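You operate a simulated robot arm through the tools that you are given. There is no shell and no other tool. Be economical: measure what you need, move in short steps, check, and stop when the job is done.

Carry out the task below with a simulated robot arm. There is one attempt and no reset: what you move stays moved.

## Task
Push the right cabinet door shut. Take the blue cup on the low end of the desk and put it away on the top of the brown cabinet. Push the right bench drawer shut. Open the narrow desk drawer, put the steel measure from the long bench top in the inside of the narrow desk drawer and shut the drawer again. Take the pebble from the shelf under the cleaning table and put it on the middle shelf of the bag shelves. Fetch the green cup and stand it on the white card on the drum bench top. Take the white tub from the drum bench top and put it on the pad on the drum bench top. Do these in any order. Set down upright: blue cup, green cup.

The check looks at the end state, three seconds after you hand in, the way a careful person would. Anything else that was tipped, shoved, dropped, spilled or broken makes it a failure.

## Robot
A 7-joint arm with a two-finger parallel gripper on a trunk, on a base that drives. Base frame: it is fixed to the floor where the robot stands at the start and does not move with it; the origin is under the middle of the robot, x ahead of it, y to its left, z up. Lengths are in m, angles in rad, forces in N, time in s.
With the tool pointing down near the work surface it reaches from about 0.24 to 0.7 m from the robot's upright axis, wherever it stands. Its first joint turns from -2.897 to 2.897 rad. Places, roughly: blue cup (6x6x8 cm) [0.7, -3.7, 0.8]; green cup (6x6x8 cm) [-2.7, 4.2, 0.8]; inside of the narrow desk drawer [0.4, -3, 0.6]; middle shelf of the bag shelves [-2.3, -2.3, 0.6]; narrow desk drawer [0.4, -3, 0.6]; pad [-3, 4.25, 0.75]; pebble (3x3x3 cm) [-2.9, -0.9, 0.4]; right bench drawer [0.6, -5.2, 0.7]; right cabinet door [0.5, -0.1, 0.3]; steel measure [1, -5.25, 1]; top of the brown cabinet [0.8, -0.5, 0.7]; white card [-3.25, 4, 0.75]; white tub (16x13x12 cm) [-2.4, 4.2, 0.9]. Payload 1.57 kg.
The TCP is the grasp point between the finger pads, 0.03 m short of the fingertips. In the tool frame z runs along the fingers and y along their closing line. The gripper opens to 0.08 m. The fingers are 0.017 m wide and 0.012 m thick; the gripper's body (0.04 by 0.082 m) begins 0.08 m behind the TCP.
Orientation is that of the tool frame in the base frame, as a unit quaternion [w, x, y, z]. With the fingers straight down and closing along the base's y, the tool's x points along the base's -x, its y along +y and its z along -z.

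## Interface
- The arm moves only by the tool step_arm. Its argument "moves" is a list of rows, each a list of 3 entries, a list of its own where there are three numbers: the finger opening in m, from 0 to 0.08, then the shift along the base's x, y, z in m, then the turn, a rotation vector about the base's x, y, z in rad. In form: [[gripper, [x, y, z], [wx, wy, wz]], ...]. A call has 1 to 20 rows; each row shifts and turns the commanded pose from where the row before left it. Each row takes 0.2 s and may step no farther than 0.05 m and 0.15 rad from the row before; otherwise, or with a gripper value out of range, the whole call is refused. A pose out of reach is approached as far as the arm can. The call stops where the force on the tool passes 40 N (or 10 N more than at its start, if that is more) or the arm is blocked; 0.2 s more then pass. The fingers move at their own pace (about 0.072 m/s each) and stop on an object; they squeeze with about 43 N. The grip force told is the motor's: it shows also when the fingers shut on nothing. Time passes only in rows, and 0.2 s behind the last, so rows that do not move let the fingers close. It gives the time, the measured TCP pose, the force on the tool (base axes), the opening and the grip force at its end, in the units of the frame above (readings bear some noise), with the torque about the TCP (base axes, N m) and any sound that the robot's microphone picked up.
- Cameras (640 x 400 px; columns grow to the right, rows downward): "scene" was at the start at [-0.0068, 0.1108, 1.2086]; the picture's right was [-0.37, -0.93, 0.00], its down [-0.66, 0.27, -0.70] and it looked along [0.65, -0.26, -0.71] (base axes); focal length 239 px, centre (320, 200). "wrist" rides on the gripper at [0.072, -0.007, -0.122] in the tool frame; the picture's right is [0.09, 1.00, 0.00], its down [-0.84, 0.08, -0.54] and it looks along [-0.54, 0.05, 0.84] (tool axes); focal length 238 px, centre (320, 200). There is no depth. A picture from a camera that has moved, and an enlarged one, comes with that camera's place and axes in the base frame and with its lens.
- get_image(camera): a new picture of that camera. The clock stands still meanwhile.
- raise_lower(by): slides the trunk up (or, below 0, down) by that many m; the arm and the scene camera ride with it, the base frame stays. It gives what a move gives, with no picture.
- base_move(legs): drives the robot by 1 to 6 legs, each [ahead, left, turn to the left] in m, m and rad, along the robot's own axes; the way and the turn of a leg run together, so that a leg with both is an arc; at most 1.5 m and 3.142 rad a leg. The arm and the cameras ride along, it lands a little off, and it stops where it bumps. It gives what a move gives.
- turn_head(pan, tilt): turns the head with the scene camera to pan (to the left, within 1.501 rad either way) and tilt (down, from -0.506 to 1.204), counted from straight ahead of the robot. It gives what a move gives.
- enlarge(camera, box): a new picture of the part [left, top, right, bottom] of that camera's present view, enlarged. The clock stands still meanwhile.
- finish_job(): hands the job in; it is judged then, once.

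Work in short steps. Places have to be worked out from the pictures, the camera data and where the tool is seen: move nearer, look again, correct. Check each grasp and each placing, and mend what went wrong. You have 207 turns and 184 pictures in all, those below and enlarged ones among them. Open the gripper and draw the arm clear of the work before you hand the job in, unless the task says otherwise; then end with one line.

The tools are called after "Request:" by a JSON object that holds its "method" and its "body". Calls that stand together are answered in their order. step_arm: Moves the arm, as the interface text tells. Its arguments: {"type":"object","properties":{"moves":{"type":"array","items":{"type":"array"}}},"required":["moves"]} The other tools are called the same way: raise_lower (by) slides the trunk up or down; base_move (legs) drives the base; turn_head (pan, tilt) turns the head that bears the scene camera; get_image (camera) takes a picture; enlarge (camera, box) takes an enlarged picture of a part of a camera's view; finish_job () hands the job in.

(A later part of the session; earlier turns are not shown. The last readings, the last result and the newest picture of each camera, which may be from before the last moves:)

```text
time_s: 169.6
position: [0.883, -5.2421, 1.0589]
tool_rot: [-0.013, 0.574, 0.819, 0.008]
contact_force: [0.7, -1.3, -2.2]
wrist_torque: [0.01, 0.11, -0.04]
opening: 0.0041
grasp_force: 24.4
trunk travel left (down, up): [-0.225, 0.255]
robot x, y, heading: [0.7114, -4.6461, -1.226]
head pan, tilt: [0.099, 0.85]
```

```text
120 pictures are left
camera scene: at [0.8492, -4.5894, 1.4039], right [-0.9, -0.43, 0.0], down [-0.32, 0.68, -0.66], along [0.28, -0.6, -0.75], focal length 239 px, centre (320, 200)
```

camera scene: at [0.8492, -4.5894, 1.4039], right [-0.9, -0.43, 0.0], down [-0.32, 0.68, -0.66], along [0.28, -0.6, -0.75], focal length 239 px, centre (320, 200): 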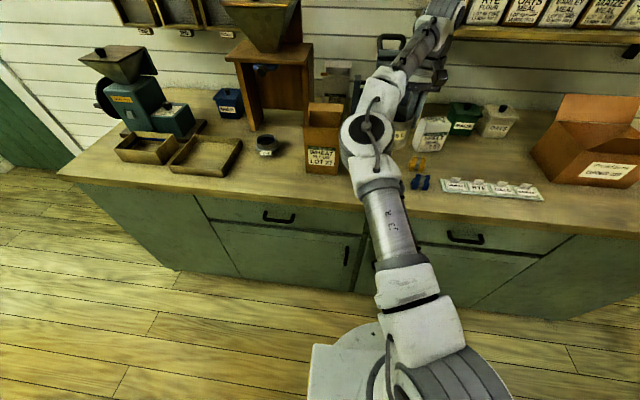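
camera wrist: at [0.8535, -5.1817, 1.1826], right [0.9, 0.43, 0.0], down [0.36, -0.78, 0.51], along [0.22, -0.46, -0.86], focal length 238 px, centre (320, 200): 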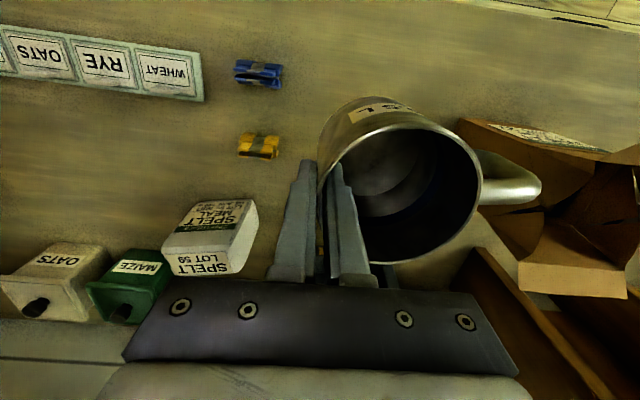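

Mug held firmly. I back off and drive around to stand before the open desk drawer.

Request:
{"method": "base_move", "body": {"legs": [[-0.38, 0, 0], [0, -1.3, 0], [0, 0, 1.57], [0, 1.21, 0], [0.45, 0, 0]]}}

Request:
{"method": "turn_head", "body": {"pan": 0.1, "tilt": 0.6}}

Request:
{"method": "get_image", "body": {"camera": "scene"}}

Request:
{"method": "get_image", "body": {"camera": "wrist"}}

```text
time_s: 199.4
position: [-0.0807, -3.2721, 1.0587]
tool_rot: [-0.016, -0.185, 0.983, -0.003]
contact_force: [-0.6, -0.3, -2.0]
wrist_torque: [-0.07, -0.03, -0.02]
opening: 0.0037
grasp_force: 24.9
trunk travel left (down, up): [-0.225, 0.255]
robot x, y, heading: [-0.6766, -3.4576, 0.368]
head pan, tilt: [0.099, 0.85]
```

```text
time_s: 200.2
position: [-0.0811, -3.2727, 1.0589]
tool_rot: [-0.016, -0.184, 0.983, -0.003]
contact_force: [-0.2, -0.4, -1.3]
wrist_torque: [-0.12, -0.07, 0.0]
opening: 0.0037
grasp_force: 24.4
trunk travel left (down, up): [-0.225, 0.255]
robot x, y, heading: [-0.6744, -3.456, 0.367]
head pan, tilt: [0.099, 0.6]
```

```text
119 pictures are left
camera scene: at [-0.725, -3.3126, 1.4248], right [0.45, -0.89, 0.0], down [-0.5, -0.26, -0.82], along [0.74, 0.37, -0.57], focal length 239 px, centre (320, 200)
```

scene: 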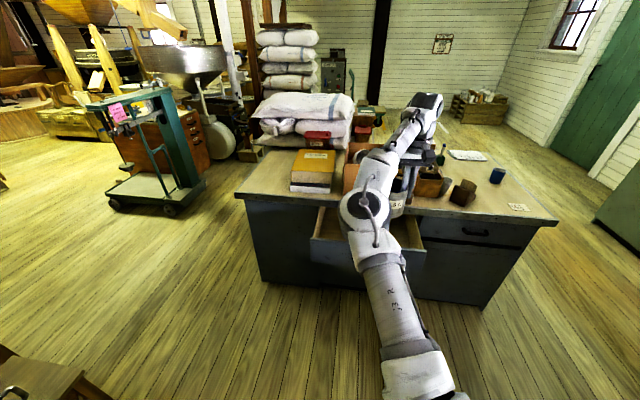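

```text
118 pictures are left
camera wrist: at [-0.1421, -3.3037, 1.1824], right [-0.45, 0.89, 0.0], down [0.77, 0.38, 0.51], along [0.46, 0.23, -0.86], focal length 238 px, centre (320, 200)
```

wrist: 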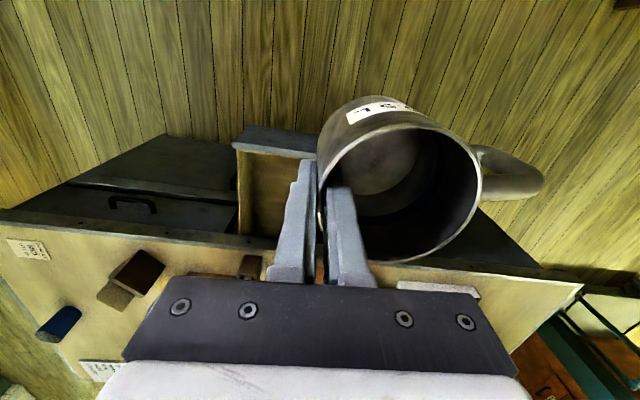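

Drawer front spans (-0.07,-2.95)–(0.08,-3.38) with ~0.15 m free behind it. I drive ahead to bring the mug centre over the gap, then lower partly and check.

Request:
{"method": "base_move", "body": {"legs": [[0.212, 0.02, 0]]}}

Request:
{"method": "raise_lower", "body": {"by": -0.22}}

Request:
{"method": "get_image", "body": {"camera": "wrist"}}

Request:
{"method": "get_image", "body": {"camera": "scene"}}

```text
time_s: 202.2
position: [0.1092, -3.1763, 1.0586]
tool_rot: [-0.015, -0.185, 0.983, -0.002]
contact_force: [0.2, -0.2, -1.9]
wrist_torque: [-0.1, -0.02, 0.04]
opening: 0.0036
grasp_force: 24.9
trunk travel left (down, up): [-0.225, 0.255]
robot x, y, heading: [-0.4859, -3.3595, 0.372]
head pan, tilt: [0.099, 0.6]
```

```text
time_s: 204.5
position: [0.1096, -3.1775, 0.838]
tool_rot: [-0.016, -0.185, 0.983, -0.003]
contact_force: [-0.2, -0.1, -0.9]
wrist_torque: [-0.12, -0.06, -0.03]
opening: 0.0038
grasp_force: 24.5
trunk travel left (down, up): [-0.005, 0.475]
robot x, y, heading: [-0.4842, -3.3563, 0.368]
head pan, tilt: [0.099, 0.6]
```

```text
117 pictures are left
camera wrist: at [0.0485, -3.2079, 0.9625], right [-0.45, 0.89, 0.0], down [0.77, 0.38, 0.51], along [0.46, 0.23, -0.86], focal length 238 px, centre (320, 200)
```

wrist: 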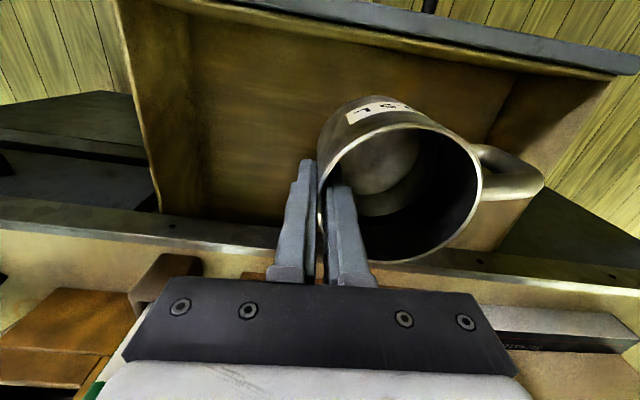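

```text
116 pictures are left
camera scene: at [-0.5343, -3.2171, 1.2049], right [0.45, -0.89, 0.0], down [-0.5, -0.26, -0.83], along [0.74, 0.37, -0.57], focal length 239 px, centre (320, 200)
```

scene: 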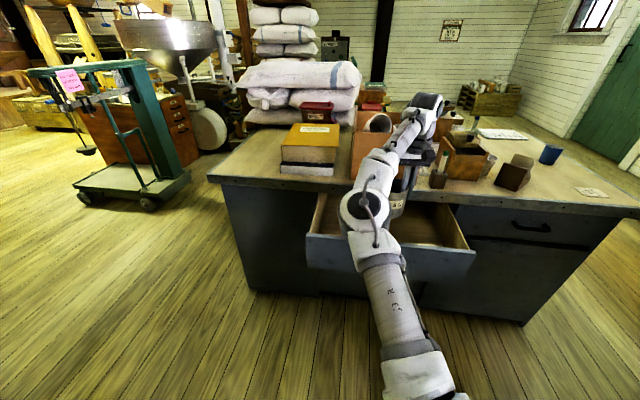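

The mug is centred in the gap (≈0.05–0.06 m clear both sides). I descend in small steps until it touches the drawer floor.

Request:
{"method": "step_arm", "body": {"moves": [[0, [0, 0, -0.03], [0, 0, 0]], [0, [0, 0, -0.03], [0, 0, 0]], [0, [0, 0, -0.03], [0, 0, 0]], [0, [0, 0, -0.02], [0, 0, 0]], [0, [0, 0, 0], [0, 0, 0]]]}}

Request:
{"method": "get_image", "body": {"camera": "wrist"}}

Request:
{"method": "enlarge", "body": {"camera": "scene", "box": [290, 140, 490, 290]}}

```text
time_s: 205.7
position: [0.1097, -3.175, 0.7269]
tool_rot: [-0.016, -0.185, 0.983, -0.003]
contact_force: [-0.1, 0.3, -2.1]
wrist_torque: [-0.06, -0.06, 0.03]
opening: 0.0038
grasp_force: 24.4
trunk travel left (down, up): [-0.005, 0.475]
robot x, y, heading: [-0.489, -3.3601, 0.369]
head pan, tilt: [0.099, 0.6]
```

```text
115 pictures are left
camera wrist: at [0.0473, -3.2073, 0.851], right [-0.45, 0.89, 0.0], down [0.77, 0.38, 0.51], along [0.46, 0.23, -0.86], focal length 238 px, centre (320, 200)
```

wrist: 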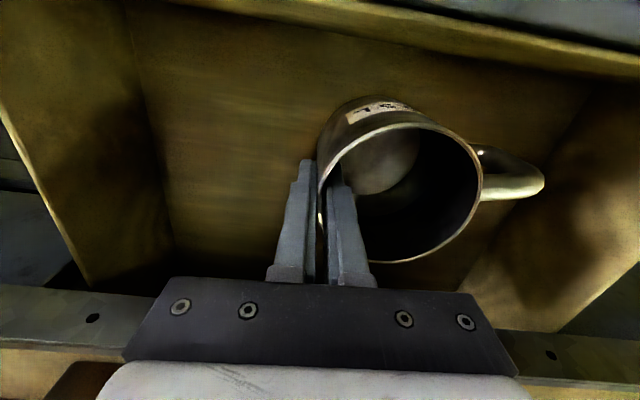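

```text
2.67 times, centred on (390, 215) of scene
camera zoom: at [-0.5343, -3.2171, 1.2049], right [0.45, -0.89, 0.0], down [-0.5, -0.26, -0.83], along [0.74, 0.37, -0.57], focal length 638 px, centre (133, 160)
```

zoom: 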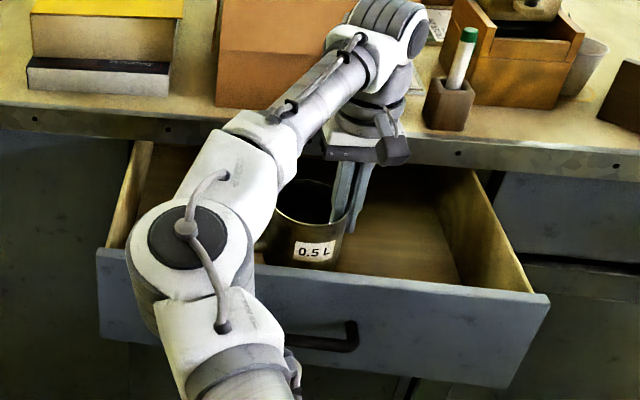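

Going well; continue lowering in 1 cm steps to contact.

Request:
{"method": "step_arm", "body": {"moves": [[0, [0, 0, -0.012], [0, 0, 0]], [0, [0, 0, -0.012], [0, 0, 0]], [0, [0, 0, -0.01], [0, 0, 0]], [0, [0, 0, -0.008], [0, 0, 0]], [0, [0, 0, -0.008], [0, 0, 0]], [0, [0, 0, -0.008], [0, 0, 0]], [0, [0, 0, -0.008], [0, 0, 0]], [0, [0, 0, -0.008], [0, 0, 0]]]}}

Request:
{"method": "get_image", "body": {"camera": "wrist"}}

Request:
{"method": "enlarge", "body": {"camera": "scene", "box": [290, 140, 490, 290]}}

```text
time_s: 207.5
position: [0.1096, -3.1763, 0.6563]
tool_rot: [-0.014, -0.185, 0.983, -0.004]
contact_force: [0.2, -0.7, 19.9]
wrist_torque: [0.16, 0.02, -0.18]
opening: 0.0031
grasp_force: 24.5
trunk travel left (down, up): [-0.005, 0.475]
robot x, y, heading: [-0.4832, -3.3588, 0.367]
head pan, tilt: [0.099, 0.6]
```

```text
113 pictures are left
camera wrist: at [0.0476, -3.2077, 0.7802], right [-0.45, 0.89, 0.0], down [0.77, 0.38, 0.52], along [0.46, 0.23, -0.86], focal length 238 px, centre (320, 200)
```

wrist: 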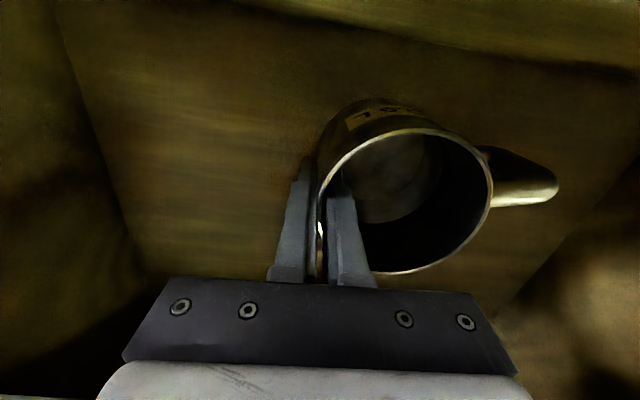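

```text
2.67 times, centred on (390, 215) of scene
camera zoom: at [-0.5356, -3.2176, 1.2051], right [0.45, -0.89, 0.0], down [-0.5, -0.25, -0.83], along [0.74, 0.37, -0.56], focal length 638 px, centre (133, 160)
```

zoom: 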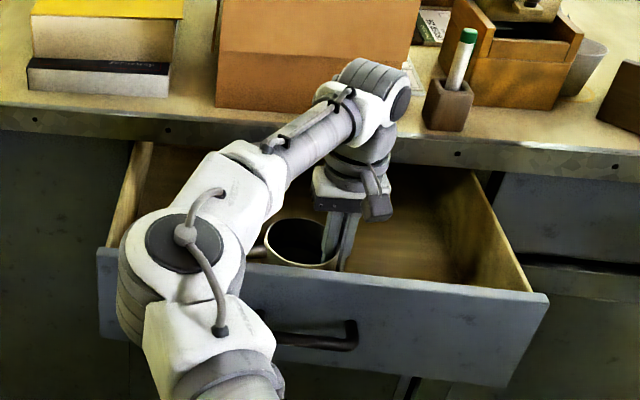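

Mug is on the drawer floor with the rim below the drawer top. Release and rise straight up.

Request:
{"method": "step_arm", "body": {"moves": [[0, [0, 0, 0.004], [0, 0, 0]], [0.035, [0, 0, 0], [0, 0, 0]], [0.035, [0, 0, 0], [0, 0, 0]], [0.035, [0, 0, 0.02], [0, 0, 0]], [0.035, [0, 0, 0.03], [0, 0, 0]], [0.035, [0, 0, 0.04], [0, 0, 0]], [0.035, [0, 0, 0.04], [0, 0, 0]], [0.035, [0, 0, 0.04], [0, 0, 0]], [0.035, [0, 0, 0.04], [0, 0, 0]], [0.035, [0, 0, 0.04], [0, 0, 0]]]}}

Request:
{"method": "get_image", "body": {"camera": "wrist"}}

```text
time_s: 209.7
position: [0.1098, -3.177, 0.9098]
tool_rot: [-0.015, -0.185, 0.983, -0.003]
contact_force: [-0.5, -0.3, 0.1]
wrist_torque: [-0.05, 0.02, -0.03]
opening: 0.035
grasp_force: 0.1
trunk travel left (down, up): [-0.005, 0.475]
robot x, y, heading: [-0.4819, -3.3603, 0.367]
head pan, tilt: [0.099, 0.6]
```

```text
111 pictures are left
camera wrist: at [0.0496, -3.2084, 1.0337], right [-0.45, 0.89, 0.0], down [0.77, 0.38, 0.52], along [0.46, 0.23, -0.86], focal length 238 px, centre (320, 200)
```

wrist: 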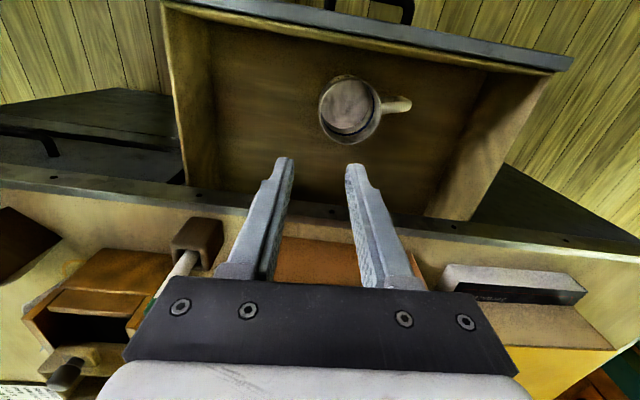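

Mug stands in the drawer. Now I back off, tilt the closed fingers to near-horizontal and lower in front of the drawer face, beside the handle.

Request:
{"method": "base_move", "body": {"legs": [[-0.31, -0.04, 0]]}}

Request:
{"method": "step_arm", "body": {"moves": [[0, [0.009, 0.003, -0.02], [0.042, -0.127, 0]], [0, [0.009, 0.003, -0.02], [0.042, -0.127, 0]], [0, [0.009, 0.003, -0.02], [0.042, -0.127, 0]], [0, [0.009, 0.003, -0.02], [0.042, -0.127, 0]], [0, [0.009, 0.003, -0.02], [0.042, -0.127, 0]], [0, [0.009, 0.003, -0.02], [0.042, -0.127, 0]], [0, [0.009, 0.003, -0.02], [0.042, -0.127, 0]], [0, [0.009, 0.003, -0.02], [0.042, -0.127, 0]], [0, [0.009, 0.003, -0.02], [0.042, -0.127, 0]], [0, [0, 0, -0.035], [0, 0, 0]], [0, [0, 0, -0.035], [0, 0, 0]]]}}

Request:
{"method": "get_image", "body": {"camera": "scene"}}

Request:
{"method": "get_image", "body": {"camera": "wrist"}}

```text
time_s: 212.3
position: [-0.1652, -3.3248, 0.9087]
tool_rot: [-0.015, -0.187, 0.982, -0.003]
contact_force: [-0.2, -0.7, 0.1]
wrist_torque: [-0.03, -0.01, 0.0]
opening: 0.0349
grasp_force: 0.1
trunk travel left (down, up): [-0.005, 0.475]
robot x, y, heading: [-0.7621, -3.513, 0.373]
head pan, tilt: [0.099, 0.6]
```

```text
time_s: 214.7
position: [-0.0839, -3.2978, 0.6585]
tool_rot: [0.55, -0.154, 0.818, 0.071]
contact_force: [0.2, 0.7, 0.3]
wrist_torque: [-0.04, 0.03, -0.03]
opening: 0.0
grasp_force: 21.4
trunk travel left (down, up): [-0.005, 0.475]
robot x, y, heading: [-0.7586, -3.5102, 0.377]
head pan, tilt: [0.099, 0.6]
```

```text
110 pictures are left
camera scene: at [-0.8095, -3.3676, 1.2049], right [0.45, -0.89, 0.0], down [-0.5, -0.26, -0.83], along [0.74, 0.37, -0.56], focal length 239 px, centre (320, 200)
```

scene: 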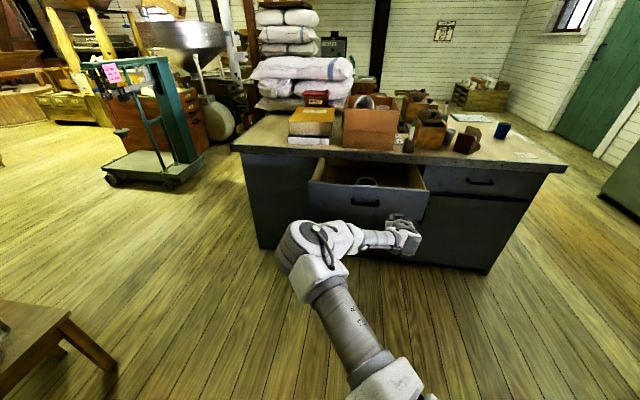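

```text
109 pictures are left
camera wrist: at [-0.2127, -3.3524, 0.6406], right [-0.36, 0.92, -0.14], down [-0.21, 0.06, 0.98], along [0.91, 0.38, 0.17], focal length 238 px, centre (320, 200)
```

wrist: 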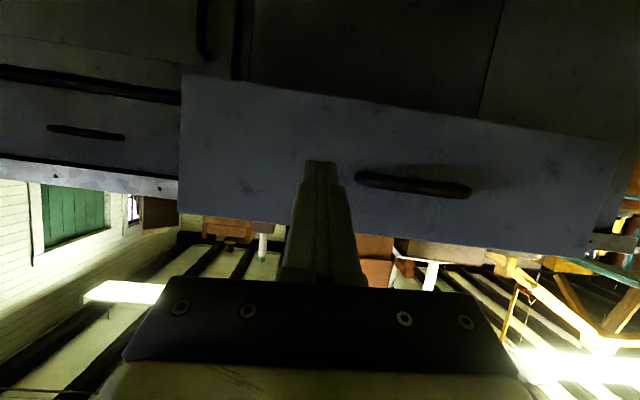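

Tip stands 0.1 m before the face, just right of the handle. I push by driving ahead.

Request:
{"method": "base_move", "body": {"legs": [[0.28, 0, 0]]}}

Request:
{"method": "get_image", "body": {"camera": "wrist"}}

Request:
{"method": "get_image", "body": {"camera": "scene"}}

```text
time_s: 217.2
position: [0.1853, -3.195, 0.6601]
tool_rot: [0.549, -0.156, 0.818, 0.073]
contact_force: [-0.7, -0.3, 0.9]
wrist_torque: [-0.02, 0.0, -0.01]
opening: 0.0002
grasp_force: 21.1
trunk travel left (down, up): [-0.005, 0.475]
robot x, y, heading: [-0.4934, -3.4077, 0.372]
head pan, tilt: [0.099, 0.6]
```

```text
108 pictures are left
camera wrist: at [0.0545, -3.2493, 0.641], right [-0.36, 0.92, -0.14], down [-0.21, 0.06, 0.98], along [0.91, 0.38, 0.17], focal length 238 px, centre (320, 200)
```

wrist: 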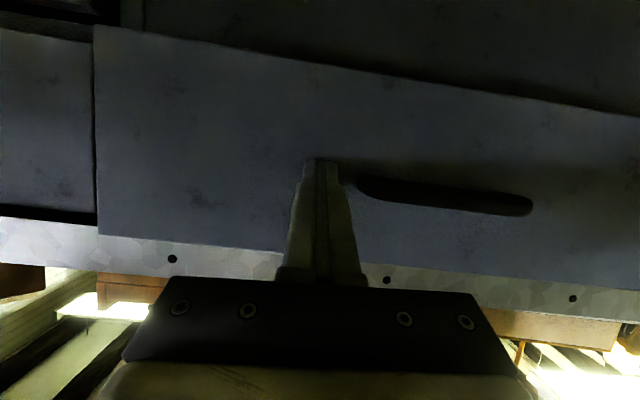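

```text
107 pictures are left
camera scene: at [-0.5422, -3.2636, 1.2049], right [0.45, -0.89, 0.0], down [-0.5, -0.26, -0.83], along [0.74, 0.37, -0.56], focal length 239 px, centre (320, 200)
```

scene: 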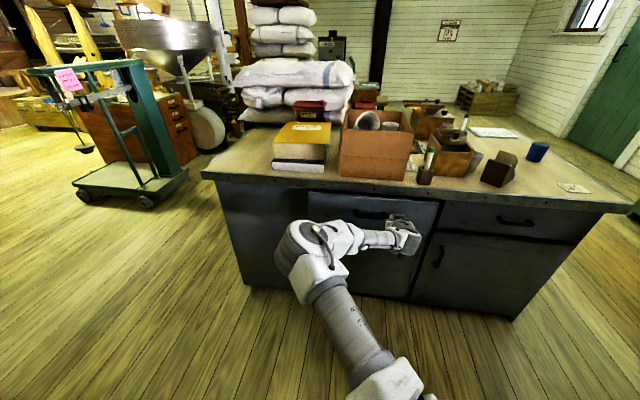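

Nearly closed; push the last few centimetres.

Request:
{"method": "base_move", "body": {"legs": [[0.06, 0, 0]]}}

Request:
{"method": "get_image", "body": {"camera": "wrist"}}

```text
time_s: 218.2
position: [0.2238, -3.1798, 0.6586]
tool_rot: [0.546, -0.154, 0.82, 0.072]
contact_force: [-6.9, -2.0, 3.2]
wrist_torque: [0.02, -0.07, 0.0]
opening: 0.0
grasp_force: 21.0
trunk travel left (down, up): [-0.005, 0.475]
robot x, y, heading: [-0.4528, -3.3868, 0.372]
head pan, tilt: [0.099, 0.6]
stopped in leg 1: the force on the tool passed its limit at 96 N (the readings are from after the stop); the commanded pose is now the measured one
```

```text
106 pictures are left
camera wrist: at [0.0938, -3.2343, 0.6401], right [-0.36, 0.92, -0.14], down [-0.2, 0.06, 0.98], along [0.91, 0.38, 0.16], focal length 238 px, centre (320, 200)
```

wrist: 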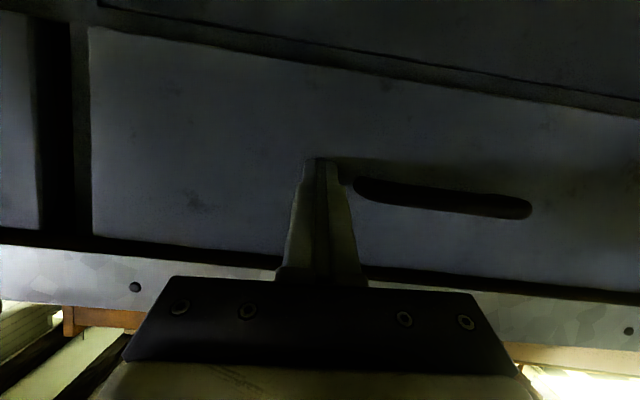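

Hard stop reached: drawer shut. I back off, restore the arm, raise, and move before the blue cup (≈(0.69,-3.656)).

Request:
{"method": "base_move", "body": {"legs": [[-0.22, 0, 0]]}}

Request:
{"method": "step_arm", "body": {"moves": [[0.08, [-0.009, -0.003, 0.03], [-0.042, 0.127, 0]], [0.08, [-0.009, -0.003, 0.03], [-0.042, 0.127, 0]], [0.08, [-0.009, -0.003, 0.03], [-0.042, 0.127, 0]], [0.08, [-0.009, -0.003, 0.03], [-0.042, 0.127, 0]], [0.08, [-0.009, -0.003, 0.03], [-0.042, 0.127, 0]], [0.08, [-0.009, -0.003, 0.03], [-0.042, 0.127, 0]], [0.08, [-0.009, -0.003, 0.03], [-0.042, 0.127, 0]], [0.08, [-0.009, -0.003, 0.03], [-0.042, 0.127, 0]], [0.08, [-0.009, -0.003, 0.03], [-0.042, 0.127, 0]], [0.08, [0, 0, 0], [0, 0, 0]]]}}

Request:
{"method": "raise_lower", "body": {"by": 0.2}}

Request:
{"method": "base_move", "body": {"legs": [[0, -0.632, 0], [0.5, 0, 0]]}}

Request:
{"method": "turn_head", "body": {"pan": 0, "tilt": 0.8}}

Request:
{"method": "get_image", "body": {"camera": "wrist"}}

Request:
{"method": "get_image", "body": {"camera": "scene"}}

```text
time_s: 220.3
position: [0.0203, -3.2592, 0.658]
tool_rot: [0.545, -0.154, 0.821, 0.071]
contact_force: [0.1, -0.1, -0.3]
wrist_torque: [0.03, 0.0, -0.01]
opening: 0.0001
grasp_force: 20.7
trunk travel left (down, up): [-0.005, 0.475]
robot x, y, heading: [-0.6545, -3.4696, 0.37]
head pan, tilt: [0.099, 0.6]
```

```text
time_s: 222.5
position: [-0.0677, -3.2872, 0.927]
tool_rot: [-0.018, -0.185, 0.982, -0.004]
contact_force: [-0.8, 0.3, -0.4]
wrist_torque: [-0.02, 0.03, 0.0]
opening: 0.0803
grasp_force: 0.1
out of reach, approached as far as the arm can: row 9
trunk travel left (down, up): [-0.005, 0.475]
robot x, y, heading: [-0.6532, -3.4688, 0.374]
head pan, tilt: [0.099, 0.6]
```

```text
time_s: 224.6
position: [-0.0657, -3.2868, 1.1263]
tool_rot: [-0.017, -0.185, 0.983, -0.004]
contact_force: [0.0, 0.9, 0.2]
wrist_torque: [0.01, -0.04, -0.05]
opening: 0.0799
grasp_force: 0.0
trunk travel left (down, up): [-0.205, 0.275]
robot x, y, heading: [-0.6537, -3.4685, 0.374]
head pan, tilt: [0.099, 0.6]
```

```text
time_s: 233.2
position: [0.6391, -3.7119, 1.1262]
tool_rot: [-0.017, -0.174, 0.985, -0.004]
contact_force: [-0.6, -0.9, -0.5]
wrist_torque: [-0.03, -0.01, 0.02]
opening: 0.0802
grasp_force: 0.1
trunk travel left (down, up): [-0.205, 0.275]
robot x, y, heading: [0.0472, -3.8817, 0.349]
head pan, tilt: [0.099, 0.6]
```

```text
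time_s: 234.0
position: [0.6375, -3.7115, 1.126]
tool_rot: [-0.017, -0.174, 0.985, -0.004]
contact_force: [0.3, 0.3, -0.2]
wrist_torque: [0.01, 0.0, 0.01]
opening: 0.0799
grasp_force: 0.1
trunk travel left (down, up): [-0.205, 0.275]
robot x, y, heading: [0.0432, -3.8835, 0.347]
head pan, tilt: [0.0, 0.799]
```

```text
105 pictures are left
camera wrist: at [0.5763, -3.7416, 1.2498], right [-0.43, 0.9, 0.0], down [0.78, 0.37, 0.51], along [0.46, 0.22, -0.86], focal length 238 px, centre (320, 200)
```

wrist: 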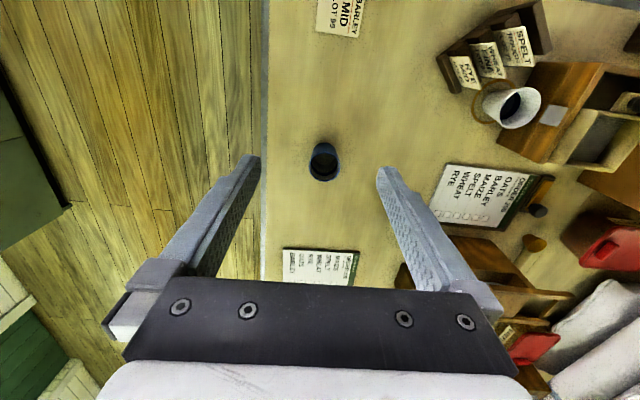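

```text
104 pictures are left
camera scene: at [-0.004, -3.748, 1.3881], right [0.34, -0.94, 0.0], down [-0.67, -0.25, -0.7], along [0.66, 0.24, -0.72], focal length 239 px, centre (320, 200)
```

scene: 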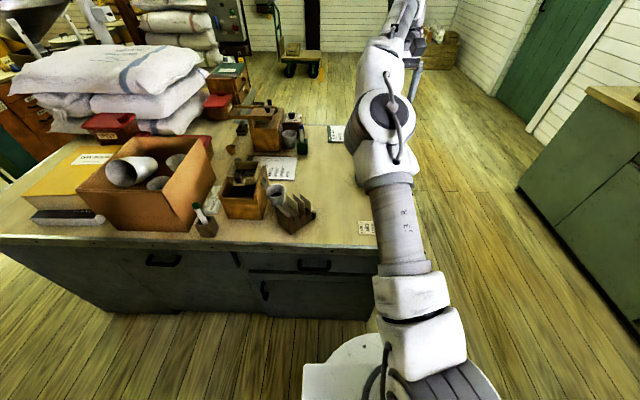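

Blue cup rim centre ≈(0.712,-3.669). I move over it at z 1.0 and look again.

Request:
{"method": "step_arm", "body": {"moves": [[0.08, [0.025, 0.014, -0.03], [0, 0, 0]], [0.08, [0.025, 0.014, -0.03], [0, 0, 0]], [0.08, [0.024, 0.014, -0.03], [0, 0, 0]], [0.08, [0, 0, -0.036], [0, 0, 0]], [0.08, [0, 0, 0], [0, 0, 0]]]}}

Request:
{"method": "get_image", "body": {"camera": "wrist"}}

```text
time_s: 235.2
position: [0.6723, -3.6696, 0.9885]
tool_rot: [-0.017, -0.174, 0.985, -0.004]
contact_force: [-0.5, 1.3, -0.2]
wrist_torque: [-0.04, 0.04, -0.01]
opening: 0.0801
grasp_force: 0.0
out of reach, approached as far as the arm can: row 1, 2, 3
trunk travel left (down, up): [-0.205, 0.275]
robot x, y, heading: [0.0433, -3.8842, 0.353]
head pan, tilt: [0.0, 0.799]
```

```text
103 pictures are left
camera wrist: at [0.6109, -3.7006, 1.1131], right [-0.43, 0.9, 0.0], down [0.78, 0.37, 0.51], along [0.46, 0.22, -0.86], focal length 238 px, centre (320, 200)
```

wrist: 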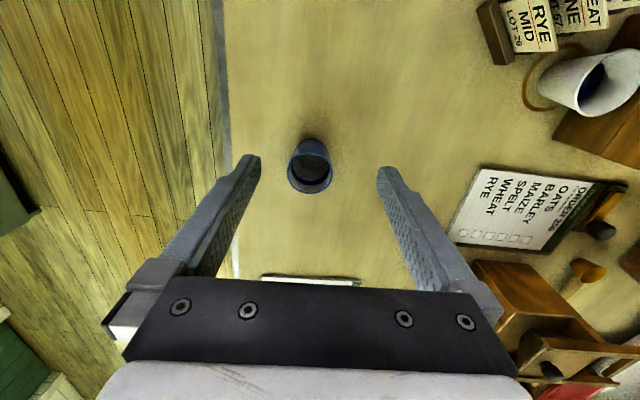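

The cup is a bit farther than reach allows (≈(0.728,-3.656)); I drive 0.09 m closer and re-look.

Request:
{"method": "base_move", "body": {"legs": [[0.09, 0, 0]]}}

Request:
{"method": "get_image", "body": {"camera": "wrist"}}

```text
time_s: 236.5
position: [0.7533, -3.6393, 0.9883]
tool_rot: [-0.018, -0.174, 0.985, -0.004]
contact_force: [0.2, -1.1, -0.5]
wrist_torque: [-0.01, -0.02, 0.02]
opening: 0.0798
grasp_force: 0.1
trunk travel left (down, up): [-0.205, 0.275]
robot x, y, heading: [0.1272, -3.8495, 0.351]
head pan, tilt: [0.0, 0.799]
stopped in leg 1: the robot was blocked; the commanded pose is now the measured one
```

```text
102 pictures are left
camera wrist: at [0.6911, -3.6709, 1.113], right [-0.43, 0.9, 0.0], down [0.78, 0.37, 0.51], along [0.46, 0.22, -0.86], focal length 238 px, centre (320, 200)
```

wrist: 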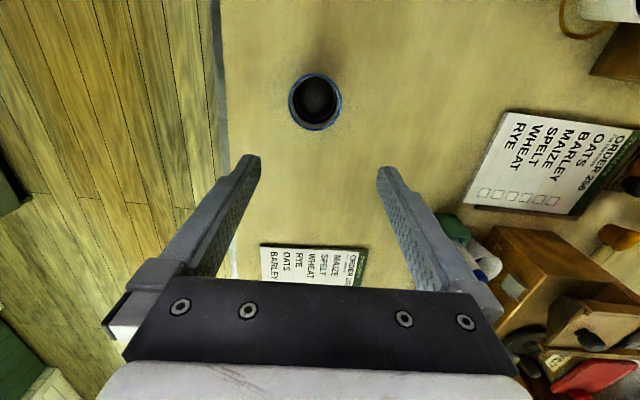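

Triangulated: cup at (0.729,-3.658), rim z≈0.828. I centre over it, straighten, descend to z 0.8 and grip.

Request:
{"method": "step_arm", "body": {"moves": [[0.08, [-0.024, -0.019, 0], [0.014, -0.034, 0]], [0.08, [0, 0, -0.04], [0, 0, 0]], [0.08, [0, 0, -0.04], [0, 0, 0]], [0.08, [0, 0, 0], [0, 0, 0]]]}}

Request:
{"method": "get_image", "body": {"camera": "wrist"}}

```text
time_s: 237.5
position: [0.7278, -3.6616, 0.9076]
tool_rot: [0.001, -0.176, 0.984, 0.0]
contact_force: [0.1, 1.0, -0.5]
wrist_torque: [0.01, -0.02, -0.01]
opening: 0.0802
grasp_force: 0.0
trunk travel left (down, up): [-0.205, 0.275]
robot x, y, heading: [0.1221, -3.853, 0.348]
head pan, tilt: [0.0, 0.799]
```

```text
101 pictures are left
camera wrist: at [0.6626, -3.6929, 1.0288], right [-0.43, 0.9, 0.0], down [0.76, 0.36, 0.54], along [0.49, 0.23, -0.84], focal length 238 px, centre (320, 200)
```

wrist: 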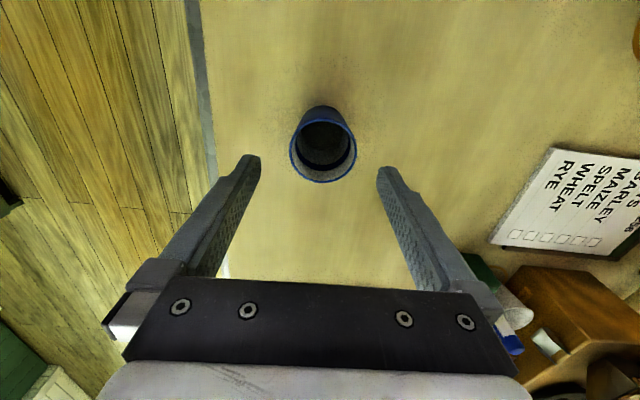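

Centred. Descend and close.

Request:
{"method": "step_arm", "body": {"moves": [[0.08, [0.003, 0.003, -0.035], [0, 0, 0]], [0.08, [0, 0, -0.035], [0, 0, 0]], [0.08, [0, 0, -0.035], [0, 0, 0]], [0.08, [0, 0, 0], [0, 0, 0]], [0, [0, 0, 0], [0, 0, 0]], [0, [0, 0, 0], [0, 0, 0]], [0, [0, 0, 0], [0, 0, 0]]]}}

Request:
{"method": "step_arm", "body": {"moves": [[0, [0, 0, 0.03], [0, 0, 0]], [0, [0, 0, 0.04], [0, 0, 0]], [0, [0, 0, 0.04], [0, 0, 0]], [0, [0, 0, 0.04], [0, 0, 0]], [0, [0, 0, 0.04], [0, 0, 0]]]}}

Request:
{"method": "get_image", "body": {"camera": "wrist"}}

```text
time_s: 239.1
position: [0.7298, -3.6563, 0.8045]
tool_rot: [0.001, -0.175, 0.985, 0.0]
contact_force: [-0.3, 0.3, 0.7]
wrist_torque: [0.02, 0.02, -0.01]
opening: 0.0579
grasp_force: 43.1
trunk travel left (down, up): [-0.205, 0.275]
robot x, y, heading: [0.1233, -3.8507, 0.35]
head pan, tilt: [0.0, 0.799]
```

```text
time_s: 240.3
position: [0.7308, -3.658, 0.9941]
tool_rot: [0.0, -0.175, 0.985, 0.0]
contact_force: [0.9, 0.8, -0.4]
wrist_torque: [-0.02, -0.02, 0.01]
opening: 0.0579
grasp_force: 42.7
trunk travel left (down, up): [-0.205, 0.275]
robot x, y, heading: [0.1246, -3.8491, 0.349]
head pan, tilt: [0.0, 0.799]
```

```text
100 pictures are left
camera wrist: at [0.6651, -3.6892, 1.1153], right [-0.43, 0.9, 0.0], down [0.76, 0.36, 0.54], along [0.49, 0.23, -0.84], focal length 238 px, centre (320, 200)
```

wrist: 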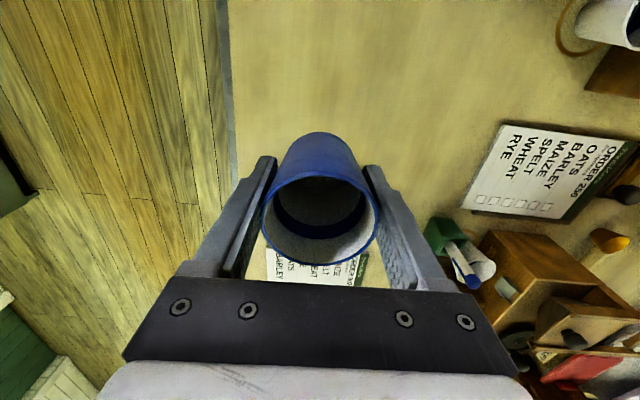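

Cup held. Drive back to the corridor, turn to heading -1.57 and reverse north along x≈-0.46.

Request:
{"method": "base_move", "body": {"legs": [[-0.5, 0, 0], [0, 0, -1.92], [0, -0.11, 0], [-1.4, 0, 0]]}}

```text
time_s: 260.3
position: [-0.4844, -3.253, 0.9941]
tool_rot: [0.0, 0.702, 0.712, -0.001]
contact_force: [-0.8, -0.1, -0.5]
wrist_torque: [0.0, -0.01, 0.01]
opening: 0.0567
grasp_force: 43.1
trunk travel left (down, up): [-0.205, 0.275]
robot x, y, heading: [-0.4689, -2.618, -1.56]
head pan, tilt: [0.0, 0.799]
```

Request:
{"method": "base_move", "body": {"legs": [[-1.05, 0.02, -0.01], [-1.02, 0, 0], [0, 0.2, 0], [-0.32, 0, 0], [0, 0.1, 0], [-0.65, 0, 0]]}}

Request:
{"method": "turn_head", "body": {"pan": 0.6, "tilt": 0.7}}

Request:
{"method": "get_image", "body": {"camera": "scene"}}

```text
time_s: 275.4
position: [-0.3132, -1.2137, 0.9924]
tool_rot: [0.0, 0.71, 0.704, 0.0]
contact_force: [0.3, 0.7, -0.9]
wrist_torque: [0.04, 0.03, 0.0]
opening: 0.0559
grasp_force: 43.2
trunk travel left (down, up): [-0.205, 0.275]
robot x, y, heading: [-0.2825, -0.5783, -1.589]
head pan, tilt: [0.0, 0.799]
stopped in leg 3: the robot was blocked; the commanded pose is now the measured one
```

```text
time_s: 276.4
position: [-0.315, -1.2134, 0.9932]
tool_rot: [0.001, 0.71, 0.704, 0.0]
contact_force: [-0.1, -1.0, -0.6]
wrist_torque: [0.01, 0.01, 0.02]
opening: 0.0557
grasp_force: 43.1
trunk travel left (down, up): [-0.205, 0.275]
robot x, y, heading: [-0.2811, -0.5808, -1.588]
head pan, tilt: [0.6, 0.7]
```

```text
99 pictures are left
camera scene: at [-0.0953, -0.5706, 1.3962], right [-0.83, -0.55, 0.0], down [-0.36, 0.54, -0.76], along [0.42, -0.64, -0.64], focal length 239 px, centre (320, 200)
```

scene: 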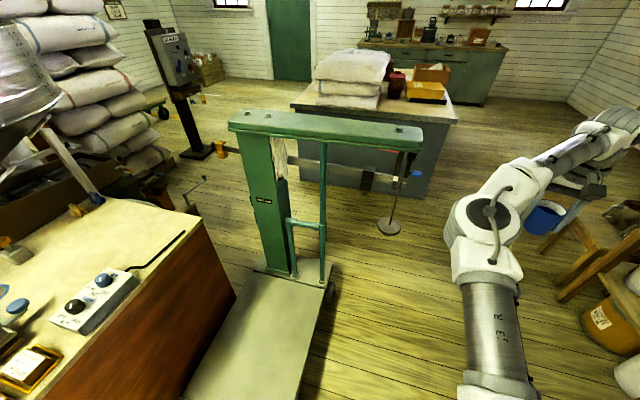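

Only grazed the scale corner zone; continue backward, then left. I also check the cup in hand.

Request:
{"method": "base_move", "body": {"legs": [[-0.35, 0, 0.018], [0, 0.09, 0], [-0.7, 0, 0]]}}

Request:
{"method": "get_image", "body": {"camera": "wrist"}}

```text
time_s: 284.8
position: [-0.214, -0.1541, 0.993]
tool_rot: [0.001, 0.705, 0.709, 0.0]
contact_force: [0.5, 0.0, 0.1]
wrist_torque: [0.02, -0.03, -0.02]
opening: 0.0559
grasp_force: 43.4
trunk travel left (down, up): [-0.205, 0.275]
robot x, y, heading: [-0.1921, 0.4824, -1.572]
head pan, tilt: [0.6, 0.7]
```

```text
98 pictures are left
camera wrist: at [-0.2204, -0.0824, 1.1148], right [1.0, 0.1, 0.0], down [0.08, -0.84, 0.54], along [0.05, -0.54, -0.84], focal length 238 px, centre (320, 200)
```

wrist: 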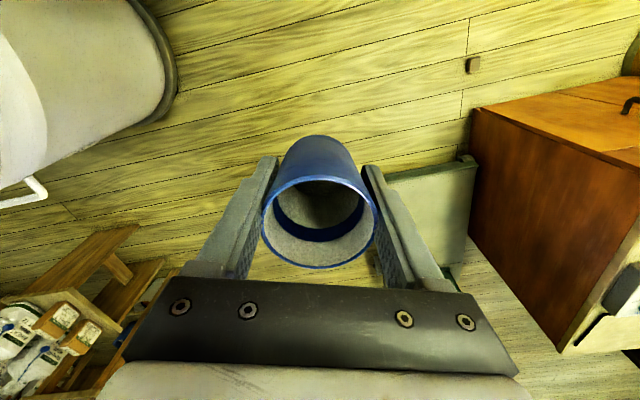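

Cup is fine. Turn to face the cabinet squarely and move in front of it.

Request:
{"method": "base_move", "body": {"legs": [[0, 0, 0.348], [0, 0.74, 0], [0.22, 0, 0]]}}

Request:
{"method": "turn_head", "body": {"pan": 0, "tilt": 0.8}}

Request:
{"method": "get_image", "body": {"camera": "scene"}}

Request:
{"method": "get_image", "body": {"camera": "wrist"}}

```text
time_s: 293.8
position: [0.7663, -0.0902, 0.9926]
tool_rot: [0.001, 0.58, 0.815, 0.0]
contact_force: [0.5, 0.1, -0.3]
wrist_torque: [0.0, 0.01, 0.0]
opening: 0.0562
grasp_force: 43.1
trunk travel left (down, up): [-0.205, 0.275]
robot x, y, heading: [0.5816, 0.5226, -1.248]
head pan, tilt: [0.6, 0.7]
```

```text
time_s: 294.8
position: [0.7657, -0.0901, 0.993]
tool_rot: [0.001, 0.58, 0.815, -0.001]
contact_force: [0.5, 0.2, -0.4]
wrist_torque: [0.0, 0.05, 0.04]
opening: 0.0556
grasp_force: 43.2
trunk travel left (down, up): [-0.205, 0.275]
robot x, y, heading: [0.5826, 0.5167, -1.238]
head pan, tilt: [0.0, 0.799]
```

```text
97 pictures are left
camera scene: at [0.7124, 0.5637, 1.388], right [-0.95, -0.32, 0.0], down [-0.23, 0.68, -0.7], along [0.23, -0.66, -0.72], focal length 239 px, centre (320, 200)
```

scene: 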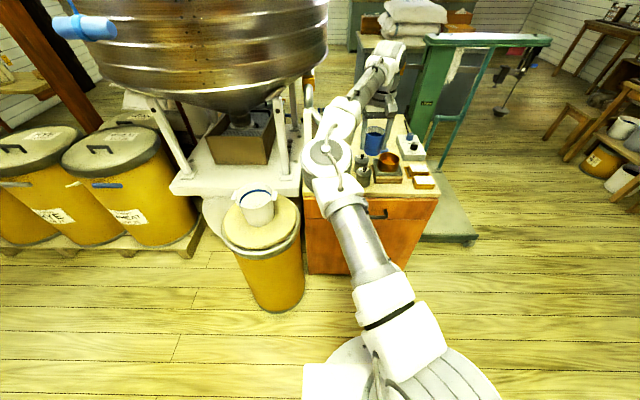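

```text
96 pictures are left
camera wrist: at [0.7354, -0.0253, 1.1149], right [0.91, 0.41, 0.0], down [0.35, -0.76, 0.54], along [0.23, -0.49, -0.84], focal length 238 px, centre (320, 200)
```

wrist: 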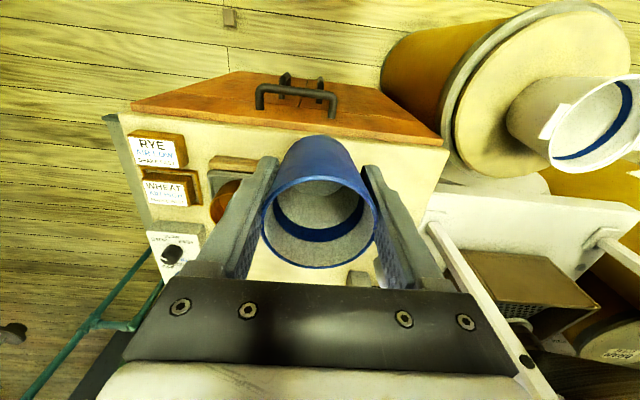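

The cabinet top is at z≈0.67; a free spot left of the jars is ≈(0.945,-0.195). I move the base a bit ahead/left and bring the cup above it.

Request:
{"method": "base_move", "body": {"legs": [[0.14, 0.04, 0]]}}

Request:
{"method": "step_arm", "body": {"moves": [[0, [0.025, 0.005, -0.03], [0, 0, 0]], [0, [0.025, 0.005, -0.03], [0, 0, 0]], [0, [0.025, 0.003, -0.03], [0, 0, 0]], [0, [0.017, 0.0, -0.03], [0, 0, 0]], [0, [0, 0, 0], [0, 0, 0]]]}}

Request:
{"method": "get_image", "body": {"camera": "wrist"}}

Request:
{"method": "enlarge", "body": {"camera": "scene", "box": [200, 60, 480, 260]}}

```text
time_s: 296.4
position: [0.8465, -0.2106, 0.9925]
tool_rot: [0.001, 0.58, 0.815, -0.001]
contact_force: [-0.1, 0.0, -0.3]
wrist_torque: [0.0, -0.02, 0.03]
opening: 0.0556
grasp_force: 43.4
trunk travel left (down, up): [-0.205, 0.275]
robot x, y, heading: [0.6619, 0.3988, -1.246]
head pan, tilt: [0.0, 0.799]
```

```text
time_s: 297.1
position: [0.8923, -0.2025, 0.9235]
tool_rot: [-0.007, 0.592, 0.806, -0.006]
contact_force: [-8.1, 4.5, 0.7]
wrist_torque: [0.1, 0.2, -0.04]
opening: 0.0559
grasp_force: 42.8
trunk travel left (down, up): [-0.205, 0.275]
robot x, y, heading: [0.6647, 0.3991, -1.244]
head pan, tilt: [0.0, 0.799]
stopped in row 3: the force on the tool passed its limit at 51 N (the readings are from after the stop); the commanded pose is now the measured one
```

```text
95 pictures are left
camera wrist: at [0.8661, -0.1365, 1.0448], right [0.92, 0.39, -0.02], down [0.33, -0.77, 0.54], along [0.19, -0.5, -0.84], focal length 238 px, centre (320, 200)
```

wrist: 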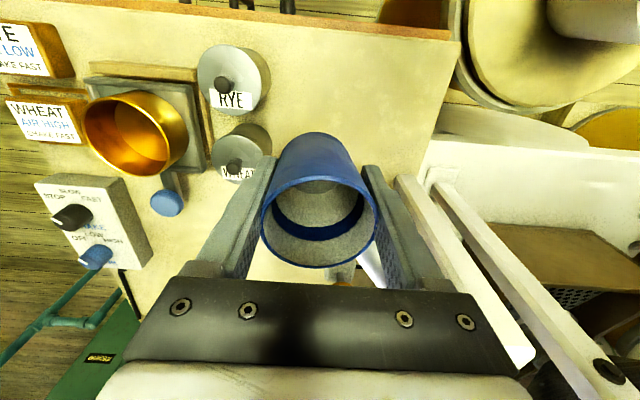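

```text
2.00 times, centred on (340, 160) of scene
camera zoom: at [0.7935, 0.4434, 1.388], right [-0.95, -0.32, 0.0], down [-0.23, 0.68, -0.7], along [0.22, -0.66, -0.72], focal length 478 px, centre (280, 280)
```

zoom: 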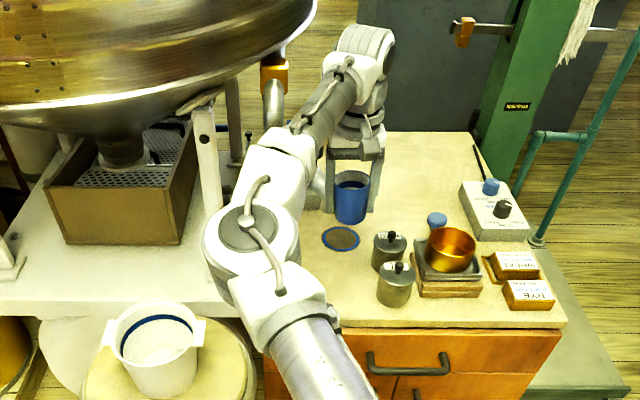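

Something on the left (hopper fittings) touched the hand. I back off slightly; the spot below (≈(0.885,-0.175)) is free, so I lower there in stages.

Request:
{"method": "step_arm", "body": {"moves": [[0, [-0.012, 0.025, 0], [0.013, 0, 0.03]], [0, [0, 0, -0.03], [0, 0, 0]], [0, [0, 0, -0.03], [0, 0, 0]], [0, [0, 0, -0.03], [0, 0, 0]], [0, [0, 0, 0], [0, 0, 0]]]}}

Request:
{"method": "get_image", "body": {"camera": "wrist"}}

Request:
{"method": "enlarge", "body": {"camera": "scene", "box": [240, 60, 440, 200]}}

```text
time_s: 298.3
position: [0.8831, -0.1783, 0.8285]
tool_rot: [-0.01, 0.578, 0.816, -0.001]
contact_force: [-0.4, 0.0, -0.1]
wrist_torque: [0.0, 0.01, 0.01]
opening: 0.0559
grasp_force: 43.0
trunk travel left (down, up): [-0.205, 0.275]
robot x, y, heading: [0.6642, 0.3998, -1.242]
head pan, tilt: [0.0, 0.799]
```

```text
93 pictures are left
camera wrist: at [0.8538, -0.1138, 0.9521], right [0.91, 0.42, -0.01], down [0.36, -0.77, 0.53], along [0.21, -0.48, -0.85], focal length 238 px, centre (320, 200)
```

wrist: 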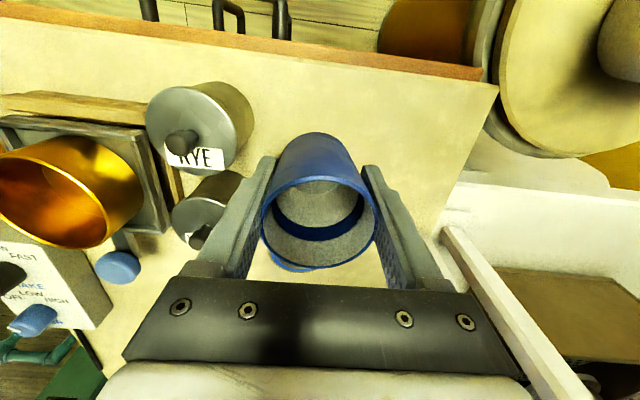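

```text
2.86 times, centred on (340, 130) of scene
camera zoom: at [0.7946, 0.443, 1.388], right [-0.95, -0.32, 0.0], down [-0.23, 0.68, -0.7], along [0.22, -0.66, -0.72], focal length 684 px, centre (263, 400)
```

zoom: 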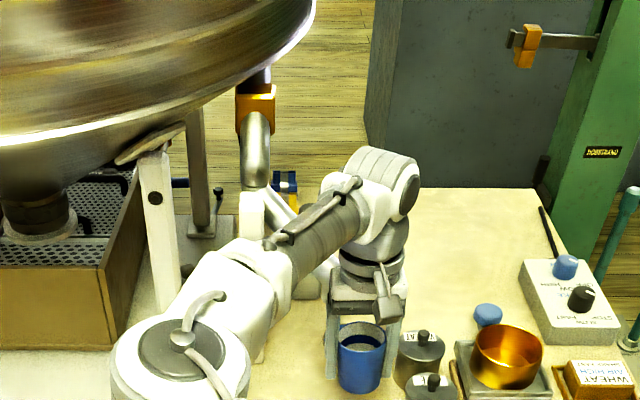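

Clear all round, ~0.06 m in from the front edge. Lower to contact.

Request:
{"method": "step_arm", "body": {"moves": [[0, [0, 0, -0.03], [0.008, -0.017, 0]], [0, [0, 0, -0.03], [0, 0, 0]], [0, [0, 0, -0.015], [0, 0, 0]], [0, [0, 0, -0.01], [0, 0, 0]], [0, [0, 0, -0.007], [0, 0, 0]], [0, [0, 0, -0.006], [0, 0, 0]]]}}

Request:
{"method": "get_image", "body": {"camera": "wrist"}}

Request:
{"method": "enlarge", "body": {"camera": "scene", "box": [300, 100, 440, 200]}}

```text
time_s: 299.3
position: [0.8816, -0.1803, 0.7548]
tool_rot: [-0.002, 0.579, 0.815, 0.003]
contact_force: [-0.3, 1.9, 15.9]
wrist_torque: [-0.29, -0.11, 0.0]
opening: 0.0557
grasp_force: 43.4
trunk travel left (down, up): [-0.205, 0.275]
robot x, y, heading: [0.6623, 0.3971, -1.245]
head pan, tilt: [0.0, 0.799]
stopped in row 5: the force on the tool passed its limit at 49 N (the readings are from after the stop); the commanded pose is now the measured one
```

```text
91 pictures are left
camera wrist: at [0.851, -0.1169, 0.8778], right [0.91, 0.41, 0.0], down [0.35, -0.77, 0.54], along [0.22, -0.49, -0.84], focal length 238 px, centre (320, 200)
```

wrist: 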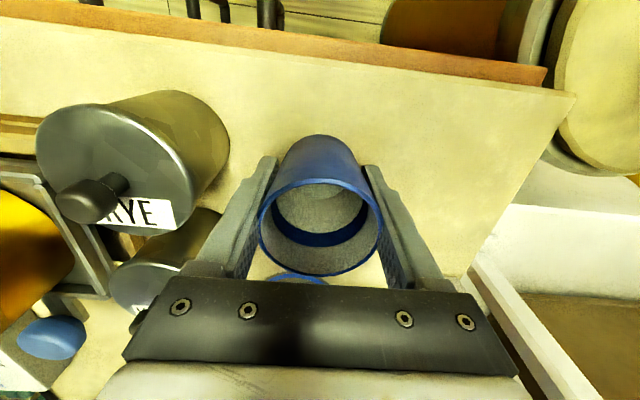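

```text
4.00 times, centred on (370, 150) of scene
camera zoom: at [0.794, 0.4446, 1.388], right [-0.95, -0.32, 0.0], down [-0.23, 0.68, -0.7], along [0.22, -0.66, -0.72], focal length 957 px, centre (120, 400)
```

zoom: 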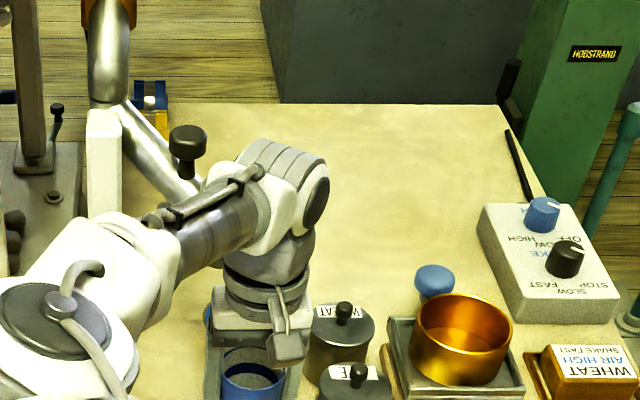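

Contact at TCP z 0.755 gives a top at 0.70, matching the hint. Release and rise straight up.

Request:
{"method": "step_arm", "body": {"moves": [[0.056, [0, 0, 0.002], [0, 0, 0]], [0.08, [0, 0, 0], [0, 0, 0]], [0.08, [0, 0, 0], [0, 0, 0]], [0.08, [0, 0, 0.02], [0, 0, 0]], [0.08, [0, 0, 0.03], [0, 0, 0]], [0.08, [0, 0, 0.04], [0, 0, 0]], [0.08, [-0.005, 0.01, 0.04], [0, 0, 0]], [0.08, [-0.01, 0.02, 0.04], [0, 0, 0]], [0.08, [-0.015, 0.04, 0.02], [0, 0, 0]], [0.08, [-0.015, 0.04, 0.02], [0, 0, 0]]]}}

Request:
{"method": "get_image", "body": {"camera": "wrist"}}

Request:
{"method": "get_image", "body": {"camera": "scene"}}

```text
time_s: 301.5
position: [0.8338, -0.0695, 0.9642]
tool_rot: [-0.005, 0.579, 0.815, 0.005]
contact_force: [-0.8, 0.5, 0.7]
wrist_torque: [0.03, -0.01, -0.04]
opening: 0.0801
grasp_force: 0.1
trunk travel left (down, up): [-0.205, 0.275]
robot x, y, heading: [0.6652, 0.3964, -1.247]
head pan, tilt: [0.0, 0.799]
```

```text
89 pictures are left
camera wrist: at [0.8039, -0.0066, 1.0862], right [0.91, 0.41, 0.0], down [0.35, -0.77, 0.53], along [0.22, -0.48, -0.85], focal length 238 px, centre (320, 200)
```

wrist: 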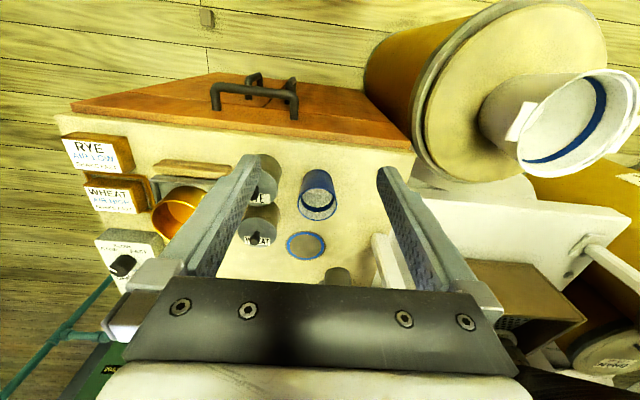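

```text
88 pictures are left
camera scene: at [0.7945, 0.4428, 1.388], right [-0.95, -0.32, 0.0], down [-0.23, 0.68, -0.7], along [0.22, -0.66, -0.72], focal length 239 px, centre (320, 200)
```

scene: 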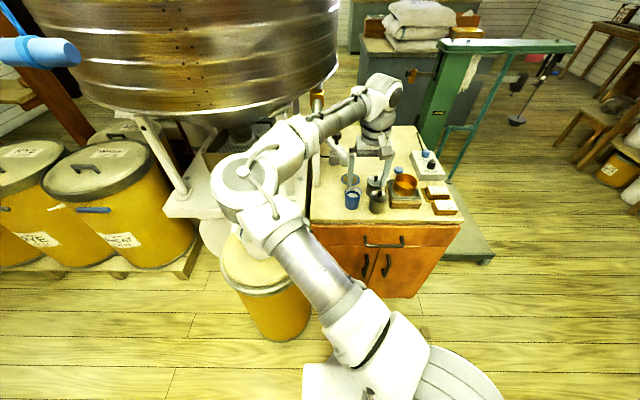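

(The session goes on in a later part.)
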